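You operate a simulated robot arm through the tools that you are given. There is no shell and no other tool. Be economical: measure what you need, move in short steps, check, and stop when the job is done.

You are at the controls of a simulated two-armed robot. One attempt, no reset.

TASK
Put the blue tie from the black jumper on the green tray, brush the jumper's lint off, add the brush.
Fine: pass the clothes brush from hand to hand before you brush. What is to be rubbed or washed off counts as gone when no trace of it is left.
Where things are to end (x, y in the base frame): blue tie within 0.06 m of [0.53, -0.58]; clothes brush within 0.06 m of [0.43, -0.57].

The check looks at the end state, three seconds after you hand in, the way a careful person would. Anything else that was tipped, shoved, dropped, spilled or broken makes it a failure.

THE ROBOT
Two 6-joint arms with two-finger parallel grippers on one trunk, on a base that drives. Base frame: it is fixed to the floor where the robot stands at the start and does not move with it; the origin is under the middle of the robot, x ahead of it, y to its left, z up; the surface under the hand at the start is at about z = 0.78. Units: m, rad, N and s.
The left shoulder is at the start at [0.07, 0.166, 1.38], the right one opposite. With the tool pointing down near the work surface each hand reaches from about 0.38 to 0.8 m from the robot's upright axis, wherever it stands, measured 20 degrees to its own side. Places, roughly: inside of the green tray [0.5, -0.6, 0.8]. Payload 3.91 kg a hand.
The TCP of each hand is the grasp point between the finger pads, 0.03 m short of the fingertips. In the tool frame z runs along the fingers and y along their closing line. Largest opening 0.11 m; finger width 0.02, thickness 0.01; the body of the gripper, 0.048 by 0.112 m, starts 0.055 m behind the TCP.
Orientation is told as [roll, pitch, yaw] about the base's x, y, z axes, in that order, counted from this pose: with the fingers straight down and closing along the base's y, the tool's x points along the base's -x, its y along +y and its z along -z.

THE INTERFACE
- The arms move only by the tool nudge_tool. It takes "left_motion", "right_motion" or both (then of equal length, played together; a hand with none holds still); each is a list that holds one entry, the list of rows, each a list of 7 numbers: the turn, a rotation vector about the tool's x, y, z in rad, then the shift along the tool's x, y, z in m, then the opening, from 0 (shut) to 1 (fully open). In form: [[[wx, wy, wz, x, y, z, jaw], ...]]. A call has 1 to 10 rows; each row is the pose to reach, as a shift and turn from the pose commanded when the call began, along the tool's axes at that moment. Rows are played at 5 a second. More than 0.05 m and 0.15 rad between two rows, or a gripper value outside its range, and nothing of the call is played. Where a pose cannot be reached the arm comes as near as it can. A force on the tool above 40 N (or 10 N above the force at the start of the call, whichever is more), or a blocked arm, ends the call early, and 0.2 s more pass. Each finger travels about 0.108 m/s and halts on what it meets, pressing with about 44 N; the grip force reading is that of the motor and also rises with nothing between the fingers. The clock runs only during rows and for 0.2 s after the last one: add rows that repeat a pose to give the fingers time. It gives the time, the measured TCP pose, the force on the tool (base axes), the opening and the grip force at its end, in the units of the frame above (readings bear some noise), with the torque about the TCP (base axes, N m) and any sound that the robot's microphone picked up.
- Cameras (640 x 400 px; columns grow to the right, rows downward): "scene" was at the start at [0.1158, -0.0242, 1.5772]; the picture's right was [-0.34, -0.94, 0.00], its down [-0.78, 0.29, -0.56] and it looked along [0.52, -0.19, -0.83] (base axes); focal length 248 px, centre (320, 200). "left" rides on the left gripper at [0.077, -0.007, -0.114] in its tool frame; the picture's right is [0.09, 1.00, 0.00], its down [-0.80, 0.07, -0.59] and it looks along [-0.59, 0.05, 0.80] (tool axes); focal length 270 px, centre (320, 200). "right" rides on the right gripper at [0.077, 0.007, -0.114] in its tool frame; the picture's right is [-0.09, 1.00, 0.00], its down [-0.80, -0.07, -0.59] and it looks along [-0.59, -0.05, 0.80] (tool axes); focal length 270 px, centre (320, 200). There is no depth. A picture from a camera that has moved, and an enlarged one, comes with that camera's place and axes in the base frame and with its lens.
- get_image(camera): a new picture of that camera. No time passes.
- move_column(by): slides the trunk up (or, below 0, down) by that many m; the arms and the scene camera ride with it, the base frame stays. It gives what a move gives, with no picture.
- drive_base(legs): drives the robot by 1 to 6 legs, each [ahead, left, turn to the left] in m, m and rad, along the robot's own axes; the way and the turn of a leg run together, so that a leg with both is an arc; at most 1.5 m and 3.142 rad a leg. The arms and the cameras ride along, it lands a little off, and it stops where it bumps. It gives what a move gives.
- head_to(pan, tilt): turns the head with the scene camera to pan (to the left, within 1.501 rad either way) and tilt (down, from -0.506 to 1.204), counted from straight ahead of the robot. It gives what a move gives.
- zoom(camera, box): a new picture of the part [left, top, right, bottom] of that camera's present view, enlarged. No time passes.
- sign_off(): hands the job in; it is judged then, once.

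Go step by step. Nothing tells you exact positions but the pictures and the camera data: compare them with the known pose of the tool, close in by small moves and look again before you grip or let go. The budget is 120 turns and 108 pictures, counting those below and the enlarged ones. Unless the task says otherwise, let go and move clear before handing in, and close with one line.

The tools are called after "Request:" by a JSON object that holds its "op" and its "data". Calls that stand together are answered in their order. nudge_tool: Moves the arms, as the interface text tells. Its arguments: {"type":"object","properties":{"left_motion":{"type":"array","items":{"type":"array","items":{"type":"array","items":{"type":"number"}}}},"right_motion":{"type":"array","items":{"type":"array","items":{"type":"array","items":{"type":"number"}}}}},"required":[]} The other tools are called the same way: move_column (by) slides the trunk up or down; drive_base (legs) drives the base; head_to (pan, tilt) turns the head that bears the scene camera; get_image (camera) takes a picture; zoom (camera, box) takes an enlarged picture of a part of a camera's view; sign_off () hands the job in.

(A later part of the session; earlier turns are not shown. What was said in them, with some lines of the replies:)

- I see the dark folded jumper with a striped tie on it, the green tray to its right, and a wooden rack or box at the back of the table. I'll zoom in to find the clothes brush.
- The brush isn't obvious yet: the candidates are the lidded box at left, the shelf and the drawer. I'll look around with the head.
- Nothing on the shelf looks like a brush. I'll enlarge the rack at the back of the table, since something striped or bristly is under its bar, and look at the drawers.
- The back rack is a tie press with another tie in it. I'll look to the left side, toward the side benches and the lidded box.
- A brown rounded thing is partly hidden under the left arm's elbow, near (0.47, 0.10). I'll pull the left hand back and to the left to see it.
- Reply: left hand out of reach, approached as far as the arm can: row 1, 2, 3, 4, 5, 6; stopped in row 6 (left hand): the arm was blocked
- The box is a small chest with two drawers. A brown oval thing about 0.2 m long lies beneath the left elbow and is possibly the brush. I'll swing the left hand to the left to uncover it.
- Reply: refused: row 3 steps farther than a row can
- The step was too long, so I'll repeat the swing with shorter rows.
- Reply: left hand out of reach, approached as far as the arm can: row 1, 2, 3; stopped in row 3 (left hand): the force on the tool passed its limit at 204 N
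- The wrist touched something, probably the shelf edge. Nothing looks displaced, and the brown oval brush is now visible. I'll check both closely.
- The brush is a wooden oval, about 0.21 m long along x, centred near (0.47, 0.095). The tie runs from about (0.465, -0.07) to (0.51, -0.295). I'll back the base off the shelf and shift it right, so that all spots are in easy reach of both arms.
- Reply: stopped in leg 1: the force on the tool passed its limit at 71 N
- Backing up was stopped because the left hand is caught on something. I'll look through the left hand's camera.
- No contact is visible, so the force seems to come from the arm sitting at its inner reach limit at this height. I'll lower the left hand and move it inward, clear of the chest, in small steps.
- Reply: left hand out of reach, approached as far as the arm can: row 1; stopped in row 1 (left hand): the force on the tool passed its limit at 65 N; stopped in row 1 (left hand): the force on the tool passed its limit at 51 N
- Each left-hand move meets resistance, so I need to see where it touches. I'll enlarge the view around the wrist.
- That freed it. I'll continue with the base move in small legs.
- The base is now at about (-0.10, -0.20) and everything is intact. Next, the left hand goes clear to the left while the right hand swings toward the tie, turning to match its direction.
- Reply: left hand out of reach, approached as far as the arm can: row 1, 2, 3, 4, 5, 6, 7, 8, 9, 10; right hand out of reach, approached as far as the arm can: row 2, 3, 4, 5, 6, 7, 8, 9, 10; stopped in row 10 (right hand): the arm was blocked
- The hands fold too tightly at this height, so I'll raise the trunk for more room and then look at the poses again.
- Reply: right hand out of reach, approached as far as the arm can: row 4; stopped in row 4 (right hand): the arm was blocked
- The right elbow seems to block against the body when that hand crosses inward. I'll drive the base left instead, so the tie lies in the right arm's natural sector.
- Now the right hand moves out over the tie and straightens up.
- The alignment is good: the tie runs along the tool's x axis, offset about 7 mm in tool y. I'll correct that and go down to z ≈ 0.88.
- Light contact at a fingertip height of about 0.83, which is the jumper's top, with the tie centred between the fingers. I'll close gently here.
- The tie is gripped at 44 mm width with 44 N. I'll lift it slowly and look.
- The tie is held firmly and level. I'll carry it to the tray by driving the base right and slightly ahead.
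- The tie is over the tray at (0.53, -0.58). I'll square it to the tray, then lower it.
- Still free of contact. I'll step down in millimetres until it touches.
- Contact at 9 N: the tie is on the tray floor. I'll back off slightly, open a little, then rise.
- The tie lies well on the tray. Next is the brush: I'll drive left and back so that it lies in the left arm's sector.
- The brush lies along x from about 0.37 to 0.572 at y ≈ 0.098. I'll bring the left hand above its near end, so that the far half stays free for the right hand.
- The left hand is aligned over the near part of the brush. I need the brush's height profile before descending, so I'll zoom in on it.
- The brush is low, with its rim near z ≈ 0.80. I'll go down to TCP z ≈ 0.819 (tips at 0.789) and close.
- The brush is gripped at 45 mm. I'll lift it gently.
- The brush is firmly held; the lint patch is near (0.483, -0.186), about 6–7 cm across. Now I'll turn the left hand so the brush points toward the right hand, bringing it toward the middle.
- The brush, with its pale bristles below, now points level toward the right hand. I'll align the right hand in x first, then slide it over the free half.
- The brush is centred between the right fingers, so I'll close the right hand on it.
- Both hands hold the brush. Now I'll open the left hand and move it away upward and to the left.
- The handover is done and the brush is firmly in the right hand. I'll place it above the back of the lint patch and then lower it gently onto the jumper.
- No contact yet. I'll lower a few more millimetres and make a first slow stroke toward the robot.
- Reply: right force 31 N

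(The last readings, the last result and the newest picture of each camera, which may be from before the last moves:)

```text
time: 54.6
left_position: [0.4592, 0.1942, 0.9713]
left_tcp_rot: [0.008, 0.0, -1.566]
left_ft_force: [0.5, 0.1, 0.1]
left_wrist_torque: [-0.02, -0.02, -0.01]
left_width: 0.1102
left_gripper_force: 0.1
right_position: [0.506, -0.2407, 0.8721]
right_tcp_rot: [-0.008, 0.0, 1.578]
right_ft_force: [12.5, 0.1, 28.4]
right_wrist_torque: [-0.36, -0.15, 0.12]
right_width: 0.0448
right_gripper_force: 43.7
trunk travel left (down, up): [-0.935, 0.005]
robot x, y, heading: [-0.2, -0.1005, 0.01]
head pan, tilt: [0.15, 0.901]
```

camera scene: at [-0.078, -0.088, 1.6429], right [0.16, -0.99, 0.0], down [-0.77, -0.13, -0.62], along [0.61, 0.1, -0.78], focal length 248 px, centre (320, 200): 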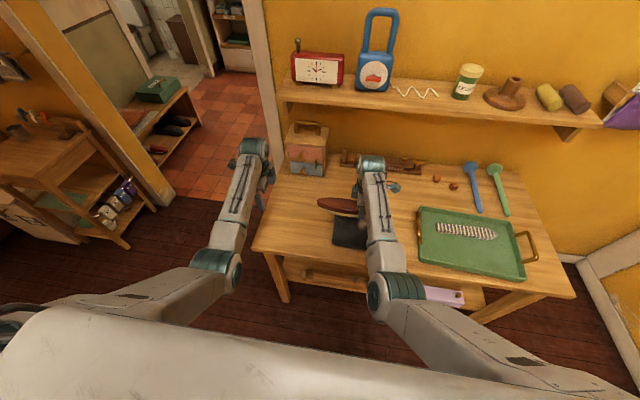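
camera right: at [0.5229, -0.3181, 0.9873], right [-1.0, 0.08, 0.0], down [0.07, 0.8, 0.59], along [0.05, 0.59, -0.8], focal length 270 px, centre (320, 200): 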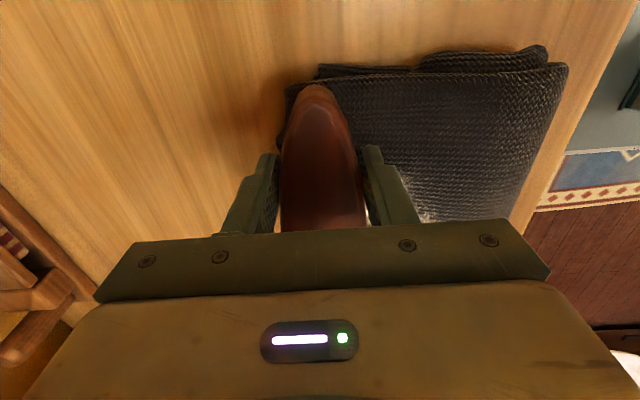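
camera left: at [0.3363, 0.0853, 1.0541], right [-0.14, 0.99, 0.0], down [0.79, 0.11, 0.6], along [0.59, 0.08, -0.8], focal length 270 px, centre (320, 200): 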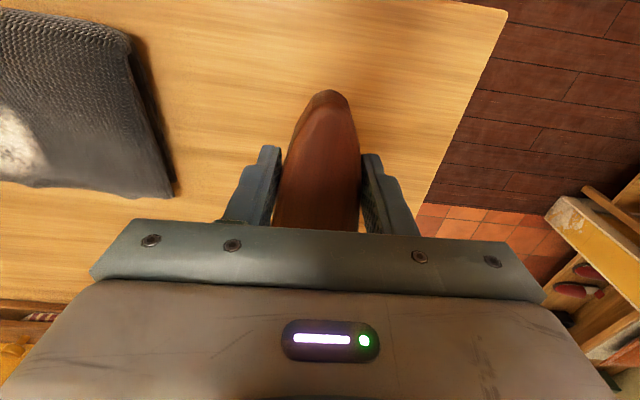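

Contact is at z ≈ 0.872 with 28 N, which is too hard. I'll ease off to about 10 N and stroke across the patch.

Request:
{"op": "nudge_tool", "data": {"right_motion": [[[0, 0, 0, 0, 0, -0.003, 0], [0, 0, 0, 0, 0.015, -0.003, 0], [0, 0, 0, 0, 0.03, -0.003, 0], [0, 0, 0, 0, 0.045, -0.003, 0], [0, 0, 0, 0, 0.06, -0.003, 0], [0, 0, 0, 0, 0.075, -0.003, 0], [0, 0, 0, 0, 0.09, -0.003, 0]]]}}

Request:
{"op": "zoom", "data": {"camera": "scene", "box": [300, 150, 440, 260]}}

```text
time: 56.2
left_position: [0.4589, 0.1941, 0.9712]
left_tcp_rot: [0.006, 0.004, -1.565]
left_ft_force: [-0.1, -0.9, 1.2]
left_wrist_torque: [0.0, 0.0, -0.03]
left_width: 0.1101
left_gripper_force: 0.1
right_position: [0.4138, -0.243, 0.8716]
right_tcp_rot: [-0.002, 0.0, 1.576]
right_ft_force: [8.4, -0.9, 16.1]
right_wrist_torque: [0.02, -0.15, -0.06]
right_width: 0.045
right_gripper_force: 44.1
trunk travel left (down, up): [-0.935, 0.005]
robot x, y, heading: [-0.2007, -0.1012, 0.008]
head pan, tilt: [0.15, 0.901]
```

```text
3.64 times, centred on (370, 205) of scene
camera zoom: at [-0.0805, -0.0897, 1.6432], right [0.16, -0.99, 0.0], down [-0.77, -0.13, -0.62], along [0.61, 0.1, -0.78], focal length 902 px, centre (138, 182)
```

zoom: 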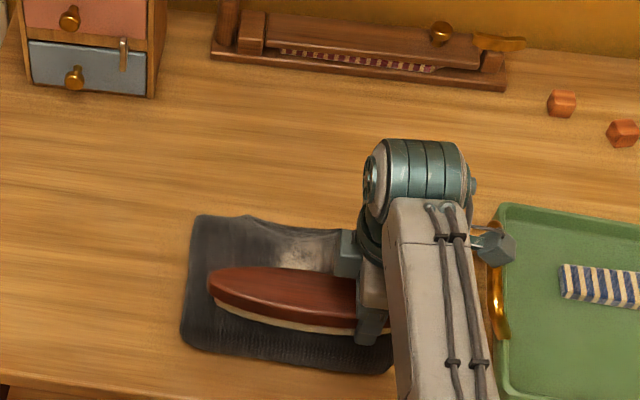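

The lint is already fainter and the jumper hasn't moved. I'll stroke back and forth.

Request:
{"op": "nudge_tool", "data": {"right_motion": [[[0, 0, 0, 0, -0.022, 0, 0], [0, 0, 0, 0, -0.044, 0, 0], [0, 0, 0, 0, -0.066, 0, 0], [0, 0, 0, 0, -0.088, 0, 0], [0, 0, 0, 0, -0.106, 0, 0], [0, 0, 0, 0, -0.085, 0, 0], [0, 0, 0, 0, -0.063, 0, 0], [0, 0, 0, 0, -0.041, 0, 0], [0, 0, 0, 0, -0.02, 0, 0], [0, 0, 0, 0, 0, 0, 0]]]}}

Request:
{"op": "nudge_tool", "data": {"right_motion": [[[0, 0, 0, 0, -0.022, 0, 0], [0, 0, 0, 0, -0.044, 0, 0], [0, 0, 0, 0, -0.066, 0, 0], [0, 0, 0, 0, -0.088, 0, 0], [0, 0, 0, 0, -0.106, 0, 0], [0, 0, 0, 0, -0.085, 0, 0], [0, 0, 0, 0, -0.063, 0, 0], [0, 0, 0, 0, -0.041, 0, 0], [0, 0, 0, 0, -0.02, 0, 0], [0, 0, 0, 0, 0.01, 0, 0]]]}}

Request:
{"op": "zoom", "data": {"camera": "scene", "box": [330, 180, 410, 260]}}

```text
time: 58.4
left_position: [0.4585, 0.1927, 0.9714]
left_tcp_rot: [0.007, 0.003, -1.565]
left_ft_force: [0.0, -0.7, 0.7]
left_wrist_torque: [-0.01, 0.01, 0.01]
left_width: 0.1098
left_gripper_force: 0.1
right_position: [0.4145, -0.2412, 0.8717]
right_tcp_rot: [-0.003, 0.0, 1.575]
right_ft_force: [6.7, -1.0, 19.5]
right_wrist_torque: [0.38, -0.17, -0.23]
right_width: 0.0448
right_gripper_force: 44.1
trunk travel left (down, up): [-0.935, 0.005]
robot x, y, heading: [-0.2001, -0.1057, 0.013]
head pan, tilt: [0.15, 0.901]
```

```text
time: 60.6
left_position: [0.4575, 0.1926, 0.9709]
left_tcp_rot: [0.007, 0.004, -1.565]
left_ft_force: [-0.4, 0.2, 0.1]
left_wrist_torque: [0.03, 0.01, 0.01]
left_width: 0.1102
left_gripper_force: 0.1
right_position: [0.402, -0.2415, 0.8727]
right_tcp_rot: [-0.002, 0.001, 1.576]
right_ft_force: [4.1, 0.6, 12.9]
right_wrist_torque: [0.31, -0.19, -0.1]
right_width: 0.045
right_gripper_force: 43.7
trunk travel left (down, up): [-0.935, 0.005]
robot x, y, heading: [-0.2041, -0.1025, 0.008]
head pan, tilt: [0.15, 0.901]
```

```text
5.00 times, centred on (370, 220) of scene
camera zoom: at [-0.0822, -0.0898, 1.6433], right [0.16, -0.99, 0.0], down [-0.77, -0.13, -0.62], along [0.61, 0.1, -0.78], focal length 1240 px, centre (70, 100)
```

zoom: 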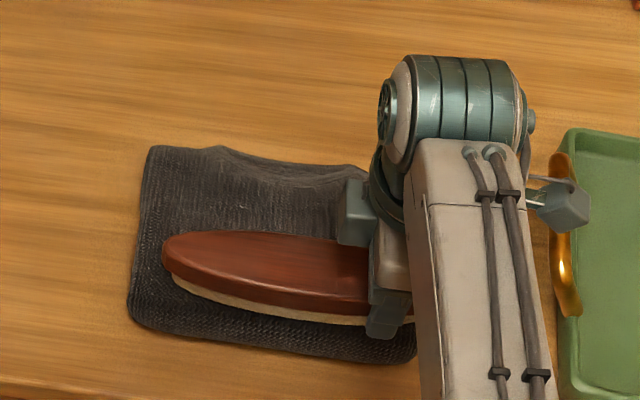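

It looks clean so far. I'll lift off and inspect the whole area.

Request:
{"op": "nudge_tool", "data": {"right_motion": [[[0, 0, 0, 0, 0, -0.02, 0], [0, 0, 0, 0, 0, -0.05, 0], [0, 0, 0, 0.03, 0, -0.08, 0], [0, 0, 0, 0.06, 0, -0.08, 0], [0, 0, 0, 0.1, 0, -0.08, 0], [0, 0, 0, 0.1, 0, -0.08, 0]]]}}

Request:
{"op": "get_image", "data": {"camera": "right"}}

Request:
{"op": "zoom", "data": {"camera": "scene", "box": [320, 190, 400, 260]}}

```text
time: 62.0
left_position: [0.46, 0.1934, 0.969]
left_tcp_rot: [0.005, 0.003, -1.566]
left_ft_force: [-0.4, -0.1, -0.2]
left_wrist_torque: [0.0, 0.02, 0.01]
left_width: 0.1099
left_gripper_force: 0.0
right_position: [0.4049, -0.341, 0.95]
right_tcp_rot: [-0.001, 0.0, 1.577]
right_ft_force: [0.4, -0.2, 0.2]
right_wrist_torque: [-0.09, 0.0, 0.03]
right_width: 0.0449
right_gripper_force: 43.9
trunk travel left (down, up): [-0.935, 0.005]
robot x, y, heading: [-0.2022, -0.1046, 0.011]
head pan, tilt: [0.15, 0.901]
```

```text
38 pictures are left
camera right: at [0.3987, -0.4179, 1.0639], right [-1.0, 0.08, 0.0], down [0.07, 0.8, 0.59], along [0.05, 0.59, -0.8], focal length 270 px, centre (320, 200)
```

right: 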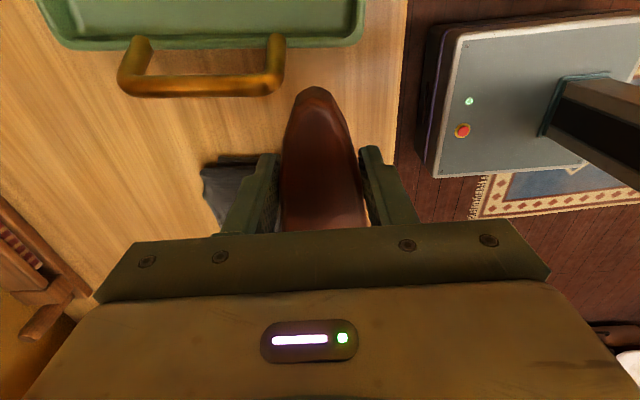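

```text
5.71 times, centred on (360, 225) of scene
camera zoom: at [-0.0781, -0.0897, 1.643], right [0.16, -0.99, 0.0], down [-0.77, -0.13, -0.62], along [0.61, 0.1, -0.78], focal length 1418 px, centre (91, 57)
```

zoom: 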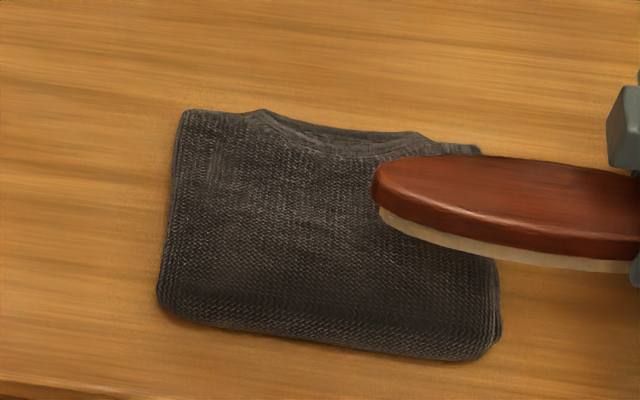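

I can't see the former lint spot because the brush hides it. I'll drive toward the tray position and check the jumper from there.

Request:
{"op": "drive_base", "data": {"legs": [[0, -0.15, 0], [0.025, -0.134, 0]]}}

Request:
{"op": "head_to", "data": {"pan": 0.3, "tilt": 0.95}}

Request:
{"op": "get_image", "data": {"camera": "scene"}}

```text
time: 64.3
left_position: [0.487, -0.0853, 0.9706]
left_tcp_rot: [0.007, 0.004, -1.56]
left_ft_force: [-0.3, -0.5, 0.1]
left_wrist_torque: [-0.02, -0.01, 0.01]
left_width: 0.1099
left_gripper_force: 0.2
right_position: [0.433, -0.6206, 0.9489]
right_tcp_rot: [-0.001, 0.0, 1.578]
right_ft_force: [-0.4, 0.8, -1.8]
right_wrist_torque: [-0.08, -0.02, 0.0]
right_width: 0.0449
right_gripper_force: 44.2
trunk travel left (down, up): [-0.935, 0.005]
robot x, y, heading: [-0.1748, -0.384, 0.012]
head pan, tilt: [0.15, 0.901]
```

```text
time: 65.0
left_position: [0.4882, -0.0863, 0.97]
left_tcp_rot: [0.005, 0.006, -1.562]
left_ft_force: [-1.0, -0.4, 0.2]
left_wrist_torque: [0.01, -0.01, 0.02]
left_width: 0.1098
left_gripper_force: 0.1
right_position: [0.4337, -0.6207, 0.9486]
right_tcp_rot: [0.0, -0.001, 1.581]
right_ft_force: [0.0, 0.3, -1.4]
right_wrist_torque: [-0.06, 0.02, -0.03]
right_width: 0.045
right_gripper_force: 44.1
trunk travel left (down, up): [-0.935, 0.005]
robot x, y, heading: [-0.1744, -0.3878, 0.017]
head pan, tilt: [0.3, 0.949]
```

```text
36 pictures are left
camera scene: at [-0.055, -0.3627, 1.6394], right [0.31, -0.95, 0.0], down [-0.77, -0.25, -0.58], along [0.55, 0.18, -0.81], focal length 248 px, centre (320, 200)
```

scene: 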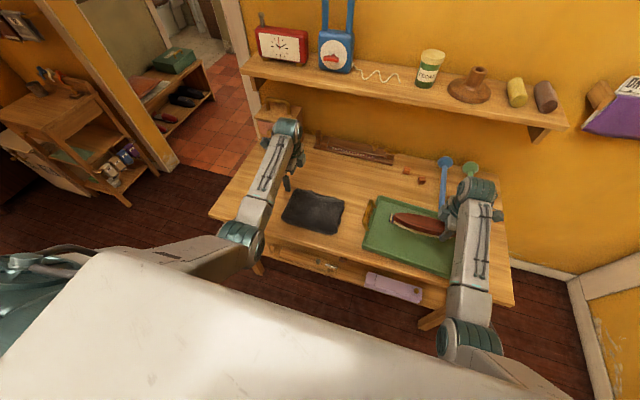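

Request:
{"op": "zoom", "data": {"camera": "scene", "box": [270, 180, 360, 245]}}

Request:
{"op": "zoom", "data": {"camera": "scene", "box": [350, 170, 500, 290]}}

Request:
{"op": "get_image", "data": {"camera": "left"}}

```text
6.15 times, centred on (315, 212) of scene
camera zoom: at [-0.055, -0.3627, 1.6394], right [0.31, -0.95, 0.0], down [-0.77, -0.25, -0.58], along [0.55, 0.18, -0.81], focal length 1527 px, centre (351, 123)
```

zoom: 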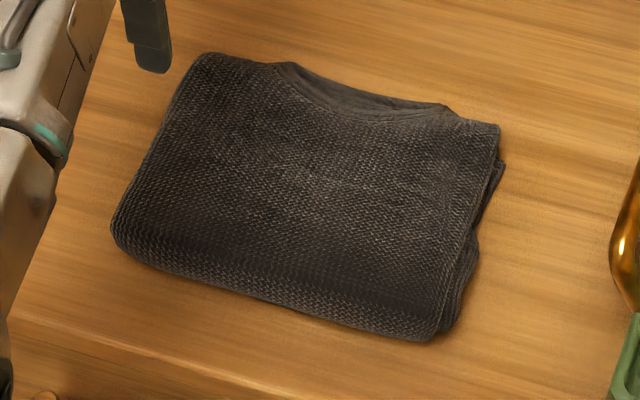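

```text
3.33 times, centred on (425, 230) of scene
camera zoom: at [-0.055, -0.3627, 1.6394], right [0.31, -0.95, 0.0], down [-0.77, -0.25, -0.58], along [0.55, 0.18, -0.81], focal length 827 px, centre (-30, 100)
```

zoom: 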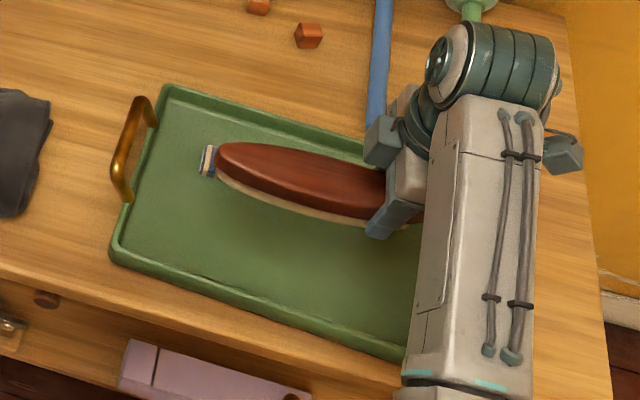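

```text
33 pictures are left
camera left: at [0.4789, -0.0118, 1.0849], right [1.0, 0.1, 0.01], down [0.07, -0.8, 0.59], along [0.06, -0.59, -0.81], focal length 270 px, centre (320, 200)
```

left: 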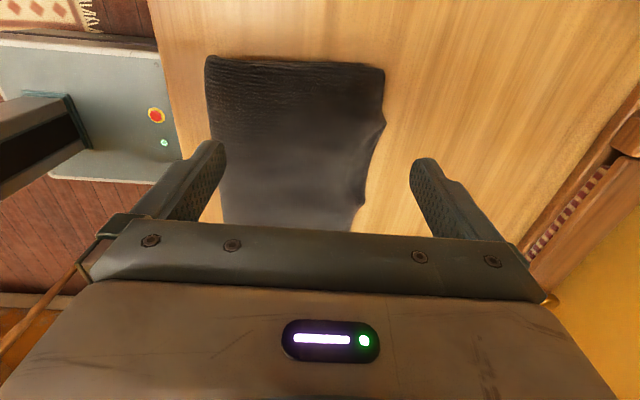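

The jumper looks clean. I'll zoom in closely for any faint remaining traces.

Request:
{"op": "zoom", "data": {"camera": "left", "box": [190, 40, 400, 240]}}

Request:
{"op": "zoom", "data": {"camera": "scene", "box": [300, 190, 345, 230]}}

```text
2.00 times, centred on (295, 140) of left
camera zoom: at [0.4789, -0.0118, 1.0849], right [1.0, 0.1, 0.01], down [0.07, -0.8, 0.59], along [0.06, -0.59, -0.81], focal length 541 px, centre (370, 320)
```

zoom: 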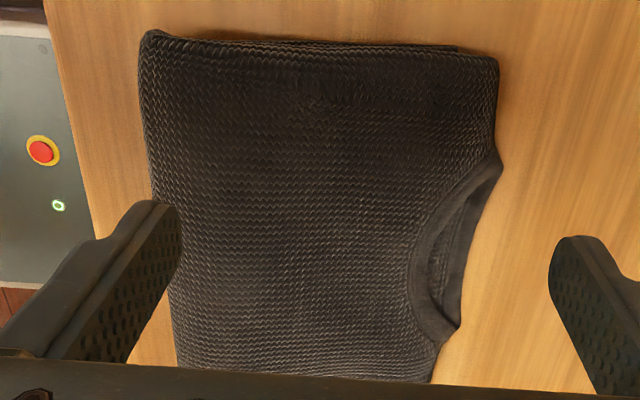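

```text
10.00 times, centred on (322, 210) of scene
camera zoom: at [-0.055, -0.3627, 1.6394], right [0.31, -0.95, 0.0], down [-0.77, -0.25, -0.58], along [0.55, 0.18, -0.81], focal length 2481 px, centre (295, 100)
```

zoom: 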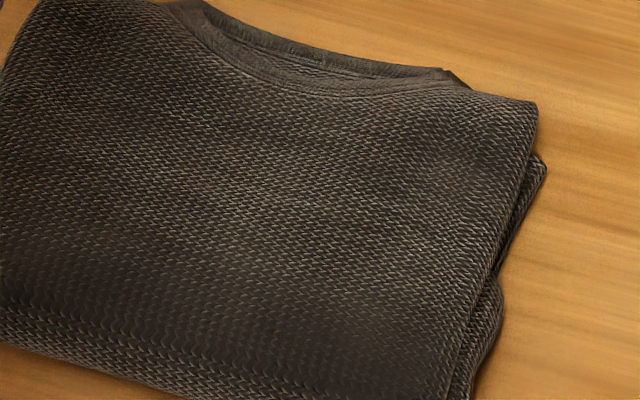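

It looks essentially clean, though the former patch might be a shade lighter. To be sure no trace remains, I'll go back for a few more strokes.

Request:
{"op": "drive_base", "data": {"legs": [[0, 0.19, 0], [0, 0.19, 0]]}}

```text
time: 67.7
left_position: [0.4833, 0.2849, 0.9719]
left_tcp_rot: [0.006, 0.007, -1.564]
left_ft_force: [-0.4, -0.9, 0.0]
left_wrist_torque: [0.03, -0.02, 0.0]
left_width: 0.1097
left_gripper_force: 0.1
right_position: [0.4288, -0.2479, 0.9485]
right_tcp_rot: [0.0, -0.004, 1.578]
right_ft_force: [0.0, -0.4, -1.3]
right_wrist_torque: [-0.06, 0.0, -0.01]
right_width: 0.0448
right_gripper_force: 43.7
trunk travel left (down, up): [-0.935, 0.005]
robot x, y, heading: [-0.178, -0.0085, 0.011]
head pan, tilt: [0.3, 0.949]
```

Request:
{"op": "nudge_tool", "data": {"right_motion": [[[0, 0, 0, -0.005, 0, 0.04, 0], [0, 0, 0, -0.005, 0, 0.065, 0], [0, 0, 0, -0.005, 0, 0.075, 0], [0, 0, 0, -0.005, 0, 0.0785, 0], [0, 0, 0, -0.005, -0.02, 0.0785, 0], [0, 0, 0, -0.005, -0.04, 0.0785, 0], [0, 0, 0, -0.005, -0.06, 0.0785, 0], [0, 0, 0, -0.005, -0.08, 0.0785, 0], [0, 0, 0, -0.005, -0.1, 0.0785, 0]]]}}

Request:
{"op": "nudge_tool", "data": {"right_motion": [[[0, 0, 0, 0, 0.022, 0, 0], [0, 0, 0, 0, 0.044, 0, 0], [0, 0, 0, 0, 0.066, 0, 0], [0, 0, 0, 0, 0.088, 0, 0], [0, 0, 0, 0, 0.115, 0, 0], [0, 0, 0, 0, 0.09, 0, 0], [0, 0, 0, 0, 0.068, 0, 0], [0, 0, 0, 0, 0.045, 0, 0], [0, 0, 0, 0, 0.022, 0, 0], [0, 0, 0, 0, 0, 0, 0]]]}}

Request:
{"op": "nudge_tool", "data": {"right_motion": [[[0, 0, 0, 0, 0.022, 0, 0], [0, 0, 0, 0, 0.044, 0, 0], [0, 0, 0, 0, 0.066, 0, 0], [0, 0, 0, 0, 0.088, 0, 0], [0, 0, 0, 0, 0.115, 0, 0], [0, 0, 0, 0, 0.09, 0, 0], [0, 0, 0, 0, 0.068, 0, 0], [0, 0, 0, 0, 0.045, 0, 0], [0, 0, 0, 0, 0.022, 0, 0], [0, 0, 0, 0, 0, 0, 0]]]}}

```text
time: 69.7
left_position: [0.4845, 0.2884, 0.9695]
left_tcp_rot: [0.006, 0.004, -1.565]
left_ft_force: [0.7, 0.0, 0.1]
left_wrist_torque: [0.02, -0.01, -0.03]
left_width: 0.1099
left_gripper_force: 0.0
right_position: [0.5286, -0.2378, 0.8721]
right_tcp_rot: [-0.001, 0.0, 1.575]
right_ft_force: [0.4, -1.2, 3.7]
right_wrist_torque: [0.22, 0.07, 0.01]
right_width: 0.0444
right_gripper_force: 43.7
trunk travel left (down, up): [-0.935, 0.005]
robot x, y, heading: [-0.1784, -0.0079, 0.016]
head pan, tilt: [0.3, 0.949]
```

```text
time: 71.9
left_position: [0.4828, 0.2902, 0.9697]
left_tcp_rot: [0.008, 0.003, -1.564]
left_ft_force: [-0.1, 1.1, -0.5]
left_wrist_torque: [0.0, -0.03, 0.02]
left_width: 0.1101
left_gripper_force: 0.1
right_position: [0.5288, -0.2366, 0.8717]
right_tcp_rot: [-0.003, -0.001, 1.578]
right_ft_force: [-1.9, 0.2, 4.9]
right_wrist_torque: [0.04, 0.16, 0.14]
right_width: 0.0449
right_gripper_force: 43.9
trunk travel left (down, up): [-0.935, 0.005]
robot x, y, heading: [-0.1813, -0.0066, 0.011]
head pan, tilt: [0.3, 0.949]
```

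```text
time: 74.1
left_position: [0.4831, 0.2893, 0.9698]
left_tcp_rot: [0.004, 0.004, -1.567]
left_ft_force: [0.0, -0.3, -0.6]
left_wrist_torque: [0.03, -0.02, -0.04]
left_width: 0.1098
left_gripper_force: 0.0
right_position: [0.5299, -0.2391, 0.8729]
right_tcp_rot: [-0.001, 0.001, 1.577]
right_ft_force: [-0.1, 0.5, 2.3]
right_wrist_torque: [-0.06, 0.01, -0.01]
right_width: 0.0447
right_gripper_force: 44.3
trunk travel left (down, up): [-0.935, 0.005]
robot x, y, heading: [-0.1793, -0.0047, 0.01]
head pan, tilt: [0.3, 0.949]
```

The extra strokes are done with light force. I'll lift off and return to the tray.

Request:
{"op": "nudge_tool", "data": {"right_motion": [[[0, 0, 0, 0, 0, -0.03, 0], [0, 0, 0, 0, 0, -0.06, 0], [0, 0, 0, 0.002, 0.03, -0.08, 0], [0, 0, 0, 0.004, 0.065, -0.08, 0], [0, 0, 0, 0.006, 0.098, -0.08, 0], [0, 0, 0, 0.006, 0.098, -0.08, 0]]]}}

Request:
{"op": "drive_base", "data": {"legs": [[0, -0.19, 0], [0, -0.19, 0]]}}

Request:
{"op": "zoom", "data": {"camera": "scene", "box": [270, 180, 360, 245]}}

Request:
{"op": "zoom", "data": {"camera": "left", "box": [190, 40, 400, 240]}}

Request:
{"op": "get_image", "data": {"camera": "right"}}

```text
time: 75.5
left_position: [0.484, 0.2892, 0.9696]
left_tcp_rot: [0.005, 0.002, -1.566]
left_ft_force: [-1.3, -0.5, -0.4]
left_wrist_torque: [-0.02, 0.0, -0.02]
left_width: 0.1102
left_gripper_force: 0.1
right_position: [0.4326, -0.2461, 0.9509]
right_tcp_rot: [0.0, 0.0, 1.579]
right_ft_force: [-0.1, -0.3, -1.0]
right_wrist_torque: [-0.1, 0.01, 0.02]
right_width: 0.0446
right_gripper_force: 44.6
trunk travel left (down, up): [-0.935, 0.005]
robot x, y, heading: [-0.178, -0.0038, 0.014]
head pan, tilt: [0.3, 0.949]
```

```text
time: 78.2
left_position: [0.489, -0.0877, 0.9695]
left_tcp_rot: [0.004, 0.0, -1.57]
left_ft_force: [-0.2, 0.5, 0.2]
left_wrist_torque: [-0.03, 0.01, 0.0]
left_width: 0.1101
left_gripper_force: 0.0
right_position: [0.4354, -0.6221, 0.9519]
right_tcp_rot: [0.0, 0.003, 1.573]
right_ft_force: [-1.0, 0.4, -1.1]
right_wrist_torque: [-0.12, 0.0, 0.01]
right_width: 0.0447
right_gripper_force: 44.0
trunk travel left (down, up): [-0.935, 0.005]
robot x, y, heading: [-0.1731, -0.3855, 0.007]
head pan, tilt: [0.3, 0.949]
```

```text
6.15 times, centred on (315, 212) of scene
camera zoom: at [-0.0557, -0.3559, 1.6392], right [0.3, -0.95, 0.0], down [-0.78, -0.25, -0.58], along [0.55, 0.17, -0.81], focal length 1527 px, centre (351, 123)
```

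zoom: 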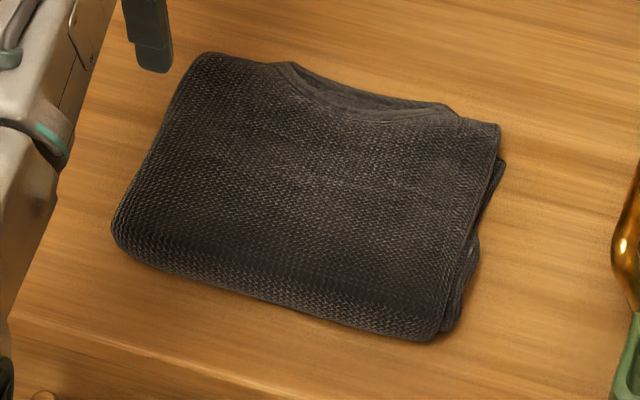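

```text
2.00 times, centred on (295, 140) of left
camera zoom: at [0.4805, -0.0108, 1.0833], right [1.0, 0.09, 0.0], down [0.07, -0.8, 0.59], along [0.06, -0.59, -0.8], focal length 541 px, centre (370, 320)
```

zoom: 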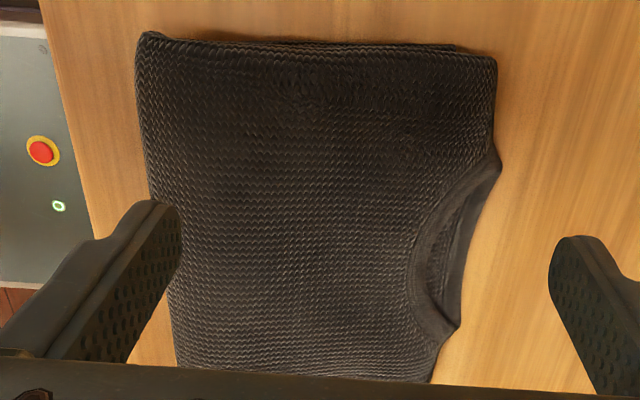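

```text
28 pictures are left
camera right: at [0.4285, -0.6991, 1.0663], right [-1.0, 0.09, 0.0], down [0.07, 0.8, 0.59], along [0.05, 0.59, -0.81], focal length 270 px, centre (320, 200)
```

right: 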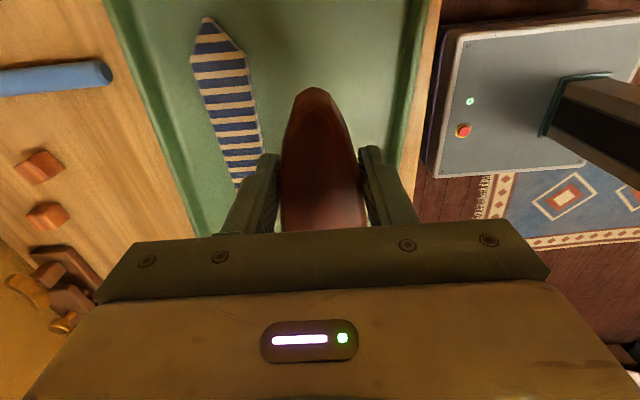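

The jumper looks the same as before, so it is clean, and the tie is in place. Now I'll lower the brush onto the tray.

Request:
{"op": "nudge_tool", "data": {"right_motion": [[[0, 0, 0, 0, 0.002, 0.04, 0], [0, 0, 0, 0, 0.002, 0.08, 0], [0, 0, 0, 0, 0.002, 0.105, 0], [0, 0, 0, 0, 0.002, 0.113, 0], [0, 0, 0, 0, 0.002, 0.117, 0], [0, 0, 0, 0, 0.002, 0.119, 0]]]}}

Request:
{"op": "zoom", "data": {"camera": "scene", "box": [350, 170, 500, 290]}}

```text
time: 79.6
left_position: [0.4894, -0.0895, 0.9692]
left_tcp_rot: [0.003, 0.003, -1.57]
left_ft_force: [-0.2, -0.7, 0.7]
left_wrist_torque: [0.01, 0.02, -0.03]
left_width: 0.11
left_gripper_force: 0.1
right_position: [0.4325, -0.625, 0.8331]
right_tcp_rot: [0.0, -0.003, 1.574]
right_ft_force: [0.1, 0.9, -1.8]
right_wrist_torque: [-0.04, 0.01, -0.01]
right_width: 0.0446
right_gripper_force: 43.8
trunk travel left (down, up): [-0.935, 0.005]
robot x, y, heading: [-0.1743, -0.3801, 0.005]
head pan, tilt: [0.3, 0.949]
```

```text
3.33 times, centred on (425, 230) of scene
camera zoom: at [-0.0556, -0.3618, 1.6393], right [0.3, -0.95, 0.0], down [-0.78, -0.25, -0.58], along [0.55, 0.18, -0.81], focal length 827 px, centre (-30, 100)
```

zoom: 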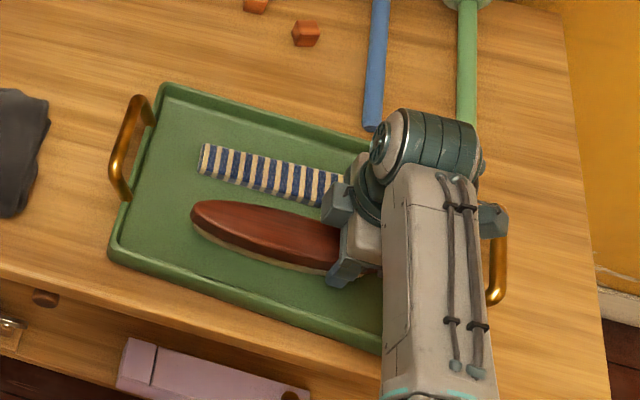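

Request:
{"op": "nudge_tool", "data": {"right_motion": [[[0, 0, 0, 0, 0, 0.002, 0], [0, 0, 0, 0, 0, 0.003, 0], [0, 0, 0, 0, 0, 0.004, 0], [0, 0, 0, 0, 0, 0.005, 0]]]}}

```text
time: 80.6
left_position: [0.4867, -0.0895, 0.9713]
left_tcp_rot: [0.007, 0.003, -1.568]
left_ft_force: [0.0, 0.2, -0.1]
left_wrist_torque: [0.01, -0.04, 0.0]
left_width: 0.1099
left_gripper_force: 0.0
right_position: [0.4329, -0.6248, 0.8295]
right_tcp_rot: [-0.002, -0.001, 1.572]
right_ft_force: [-1.8, -1.6, 13.3]
right_wrist_torque: [0.42, 0.22, 0.06]
right_width: 0.0448
right_gripper_force: 43.6
trunk travel left (down, up): [-0.935, 0.005]
robot x, y, heading: [-0.1749, -0.3825, 0.01]
head pan, tilt: [0.3, 0.949]
```

The brush rests on the tray with 13 N of contact. I'll ease up, open slightly and rise clear.

Request:
{"op": "nudge_tool", "data": {"right_motion": [[[0, 0, 0, 0, 0, -0.002, 0], [0, 0, 0, 0, 0, -0.002, 0.45], [0, 0, 0, 0, 0, -0.002, 0.6], [0, 0, 0, 0, 0, -0.002, 0.6], [0, 0, 0, 0, 0, -0.02, 0.6], [0, 0, 0, 0, 0, -0.06, 0.6], [0, 0, 0, 0, 0, -0.1, 0.7], [0, 0, 0, 0, 0, -0.13, 0.8], [0, 0, 0, 0, 0, -0.13, 0.8]]]}}

Request:
{"op": "drive_base", "data": {"legs": [[-0.25, 0, 0]]}}

Request:
{"op": "head_to", "data": {"pan": -0.1, "tilt": 0.8}}

Request:
{"op": "get_image", "data": {"camera": "scene"}}

Request:
{"op": "get_image", "data": {"camera": "right"}}

```text
time: 82.6
left_position: [0.4878, -0.0905, 0.9706]
left_tcp_rot: [0.006, 0.003, -1.568]
left_ft_force: [-0.5, 0.7, 0.3]
left_wrist_torque: [0.03, 0.0, 0.01]
left_width: 0.11
left_gripper_force: 0.0
right_position: [0.4328, -0.6273, 0.9581]
right_tcp_rot: [-0.001, -0.001, 1.573]
right_ft_force: [-0.1, 0.6, 0.9]
right_wrist_torque: [0.0, 0.01, 0.03]
right_width: 0.088
right_gripper_force: 0.0
trunk travel left (down, up): [-0.935, 0.005]
robot x, y, heading: [-0.1722, -0.3843, 0.008]
head pan, tilt: [0.3, 0.949]
```

```text
time: 84.4
left_position: [0.2354, -0.0909, 0.9692]
left_tcp_rot: [0.003, 0.002, -1.57]
left_ft_force: [-0.8, -0.6, -0.9]
left_wrist_torque: [0.01, -0.02, 0.04]
left_width: 0.11
left_gripper_force: 0.1
right_position: [0.1826, -0.6281, 0.9563]
right_tcp_rot: [0.001, 0.001, 1.574]
right_ft_force: [0.6, 0.7, -1.3]
right_wrist_torque: [0.01, 0.0, -0.02]
right_width: 0.0881
right_gripper_force: 0.0
trunk travel left (down, up): [-0.935, 0.005]
robot x, y, heading: [-0.4246, -0.3863, 0.009]
head pan, tilt: [0.3, 0.949]
```

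```text
time: 85.3
left_position: [0.2348, -0.0904, 0.9696]
left_tcp_rot: [0.006, 0.003, -1.569]
left_ft_force: [0.3, 0.3, -0.6]
left_wrist_torque: [0.01, 0.0, 0.0]
left_width: 0.11
left_gripper_force: 0.1
right_position: [0.1801, -0.6295, 0.9579]
right_tcp_rot: [-0.002, -0.002, 1.573]
right_ft_force: [-0.1, 0.3, 0.5]
right_wrist_torque: [-0.01, -0.05, 0.0]
right_width: 0.0883
right_gripper_force: 0.0
trunk travel left (down, up): [-0.935, 0.005]
robot x, y, heading: [-0.4245, -0.3844, 0.005]
head pan, tilt: [-0.099, 0.799]
```

```text
26 pictures are left
camera scene: at [-0.2991, -0.3925, 1.651], right [-0.09, -1.0, 0.0], down [-0.71, 0.06, -0.7], along [0.69, -0.06, -0.72], focal length 248 px, centre (320, 200)
```

scene: 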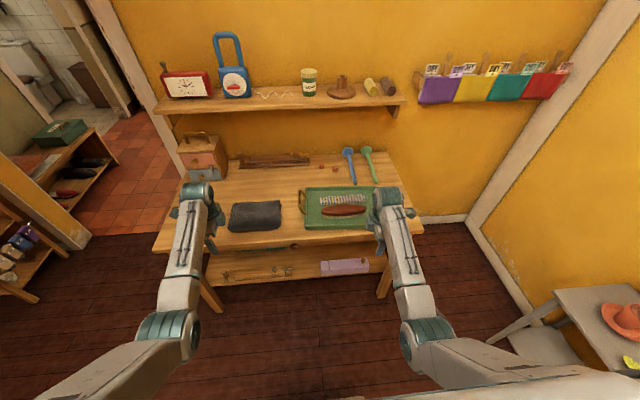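

```text
25 pictures are left
camera right: at [0.1735, -0.7057, 1.0715], right [-1.0, 0.08, 0.0], down [0.07, 0.8, 0.6], along [0.05, 0.59, -0.8], focal length 270 px, centre (320, 200)
```

right: 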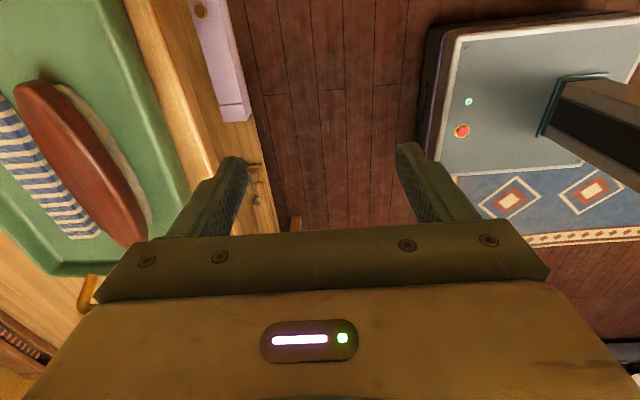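

Request:
{"op": "zoom", "data": {"camera": "scene", "box": [215, 170, 395, 245]}}

Request:
{"op": "zoom", "data": {"camera": "scene", "box": [150, 60, 420, 200]}}

```text
3.56 times, centred on (305, 208) of scene
camera zoom: at [-0.2991, -0.3925, 1.651], right [-0.09, -1.0, 0.0], down [-0.71, 0.06, -0.7], along [0.69, -0.06, -0.72], focal length 882 px, centre (373, 173)
```

zoom: 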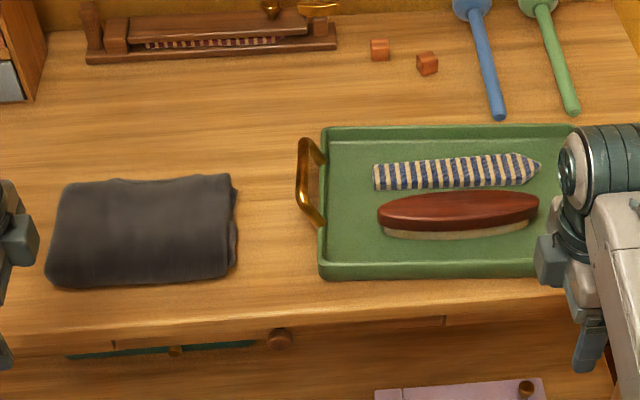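

```text
2.37 times, centred on (285, 130) of scene
camera zoom: at [-0.2991, -0.3925, 1.651], right [-0.09, -1.0, 0.0], down [-0.71, 0.06, -0.7], along [0.69, -0.06, -0.72], focal length 588 px, centre (403, 366)
```

zoom: 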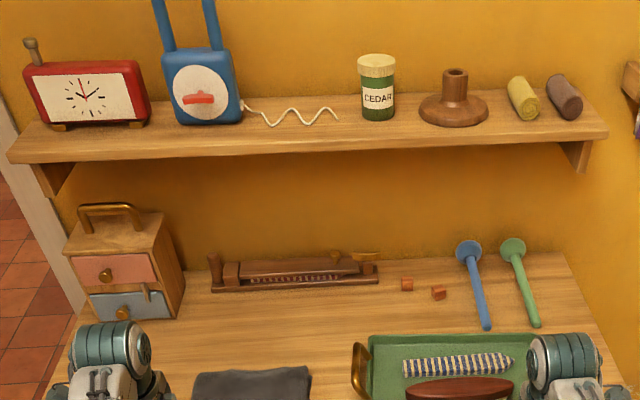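

The tie and brush lie side by side on the tray, the jumper is clean, and everything else is as it was. Both hands are empty and clear, so I'm handing in.

Request:
{"op": "sign_off", "data": {}}

```text
The job is handed in.
```

The blue tie and the clothes brush are on the green tray. I passed the brush from the left hand to the right before brushing, and I can see no lint left on the jumper.
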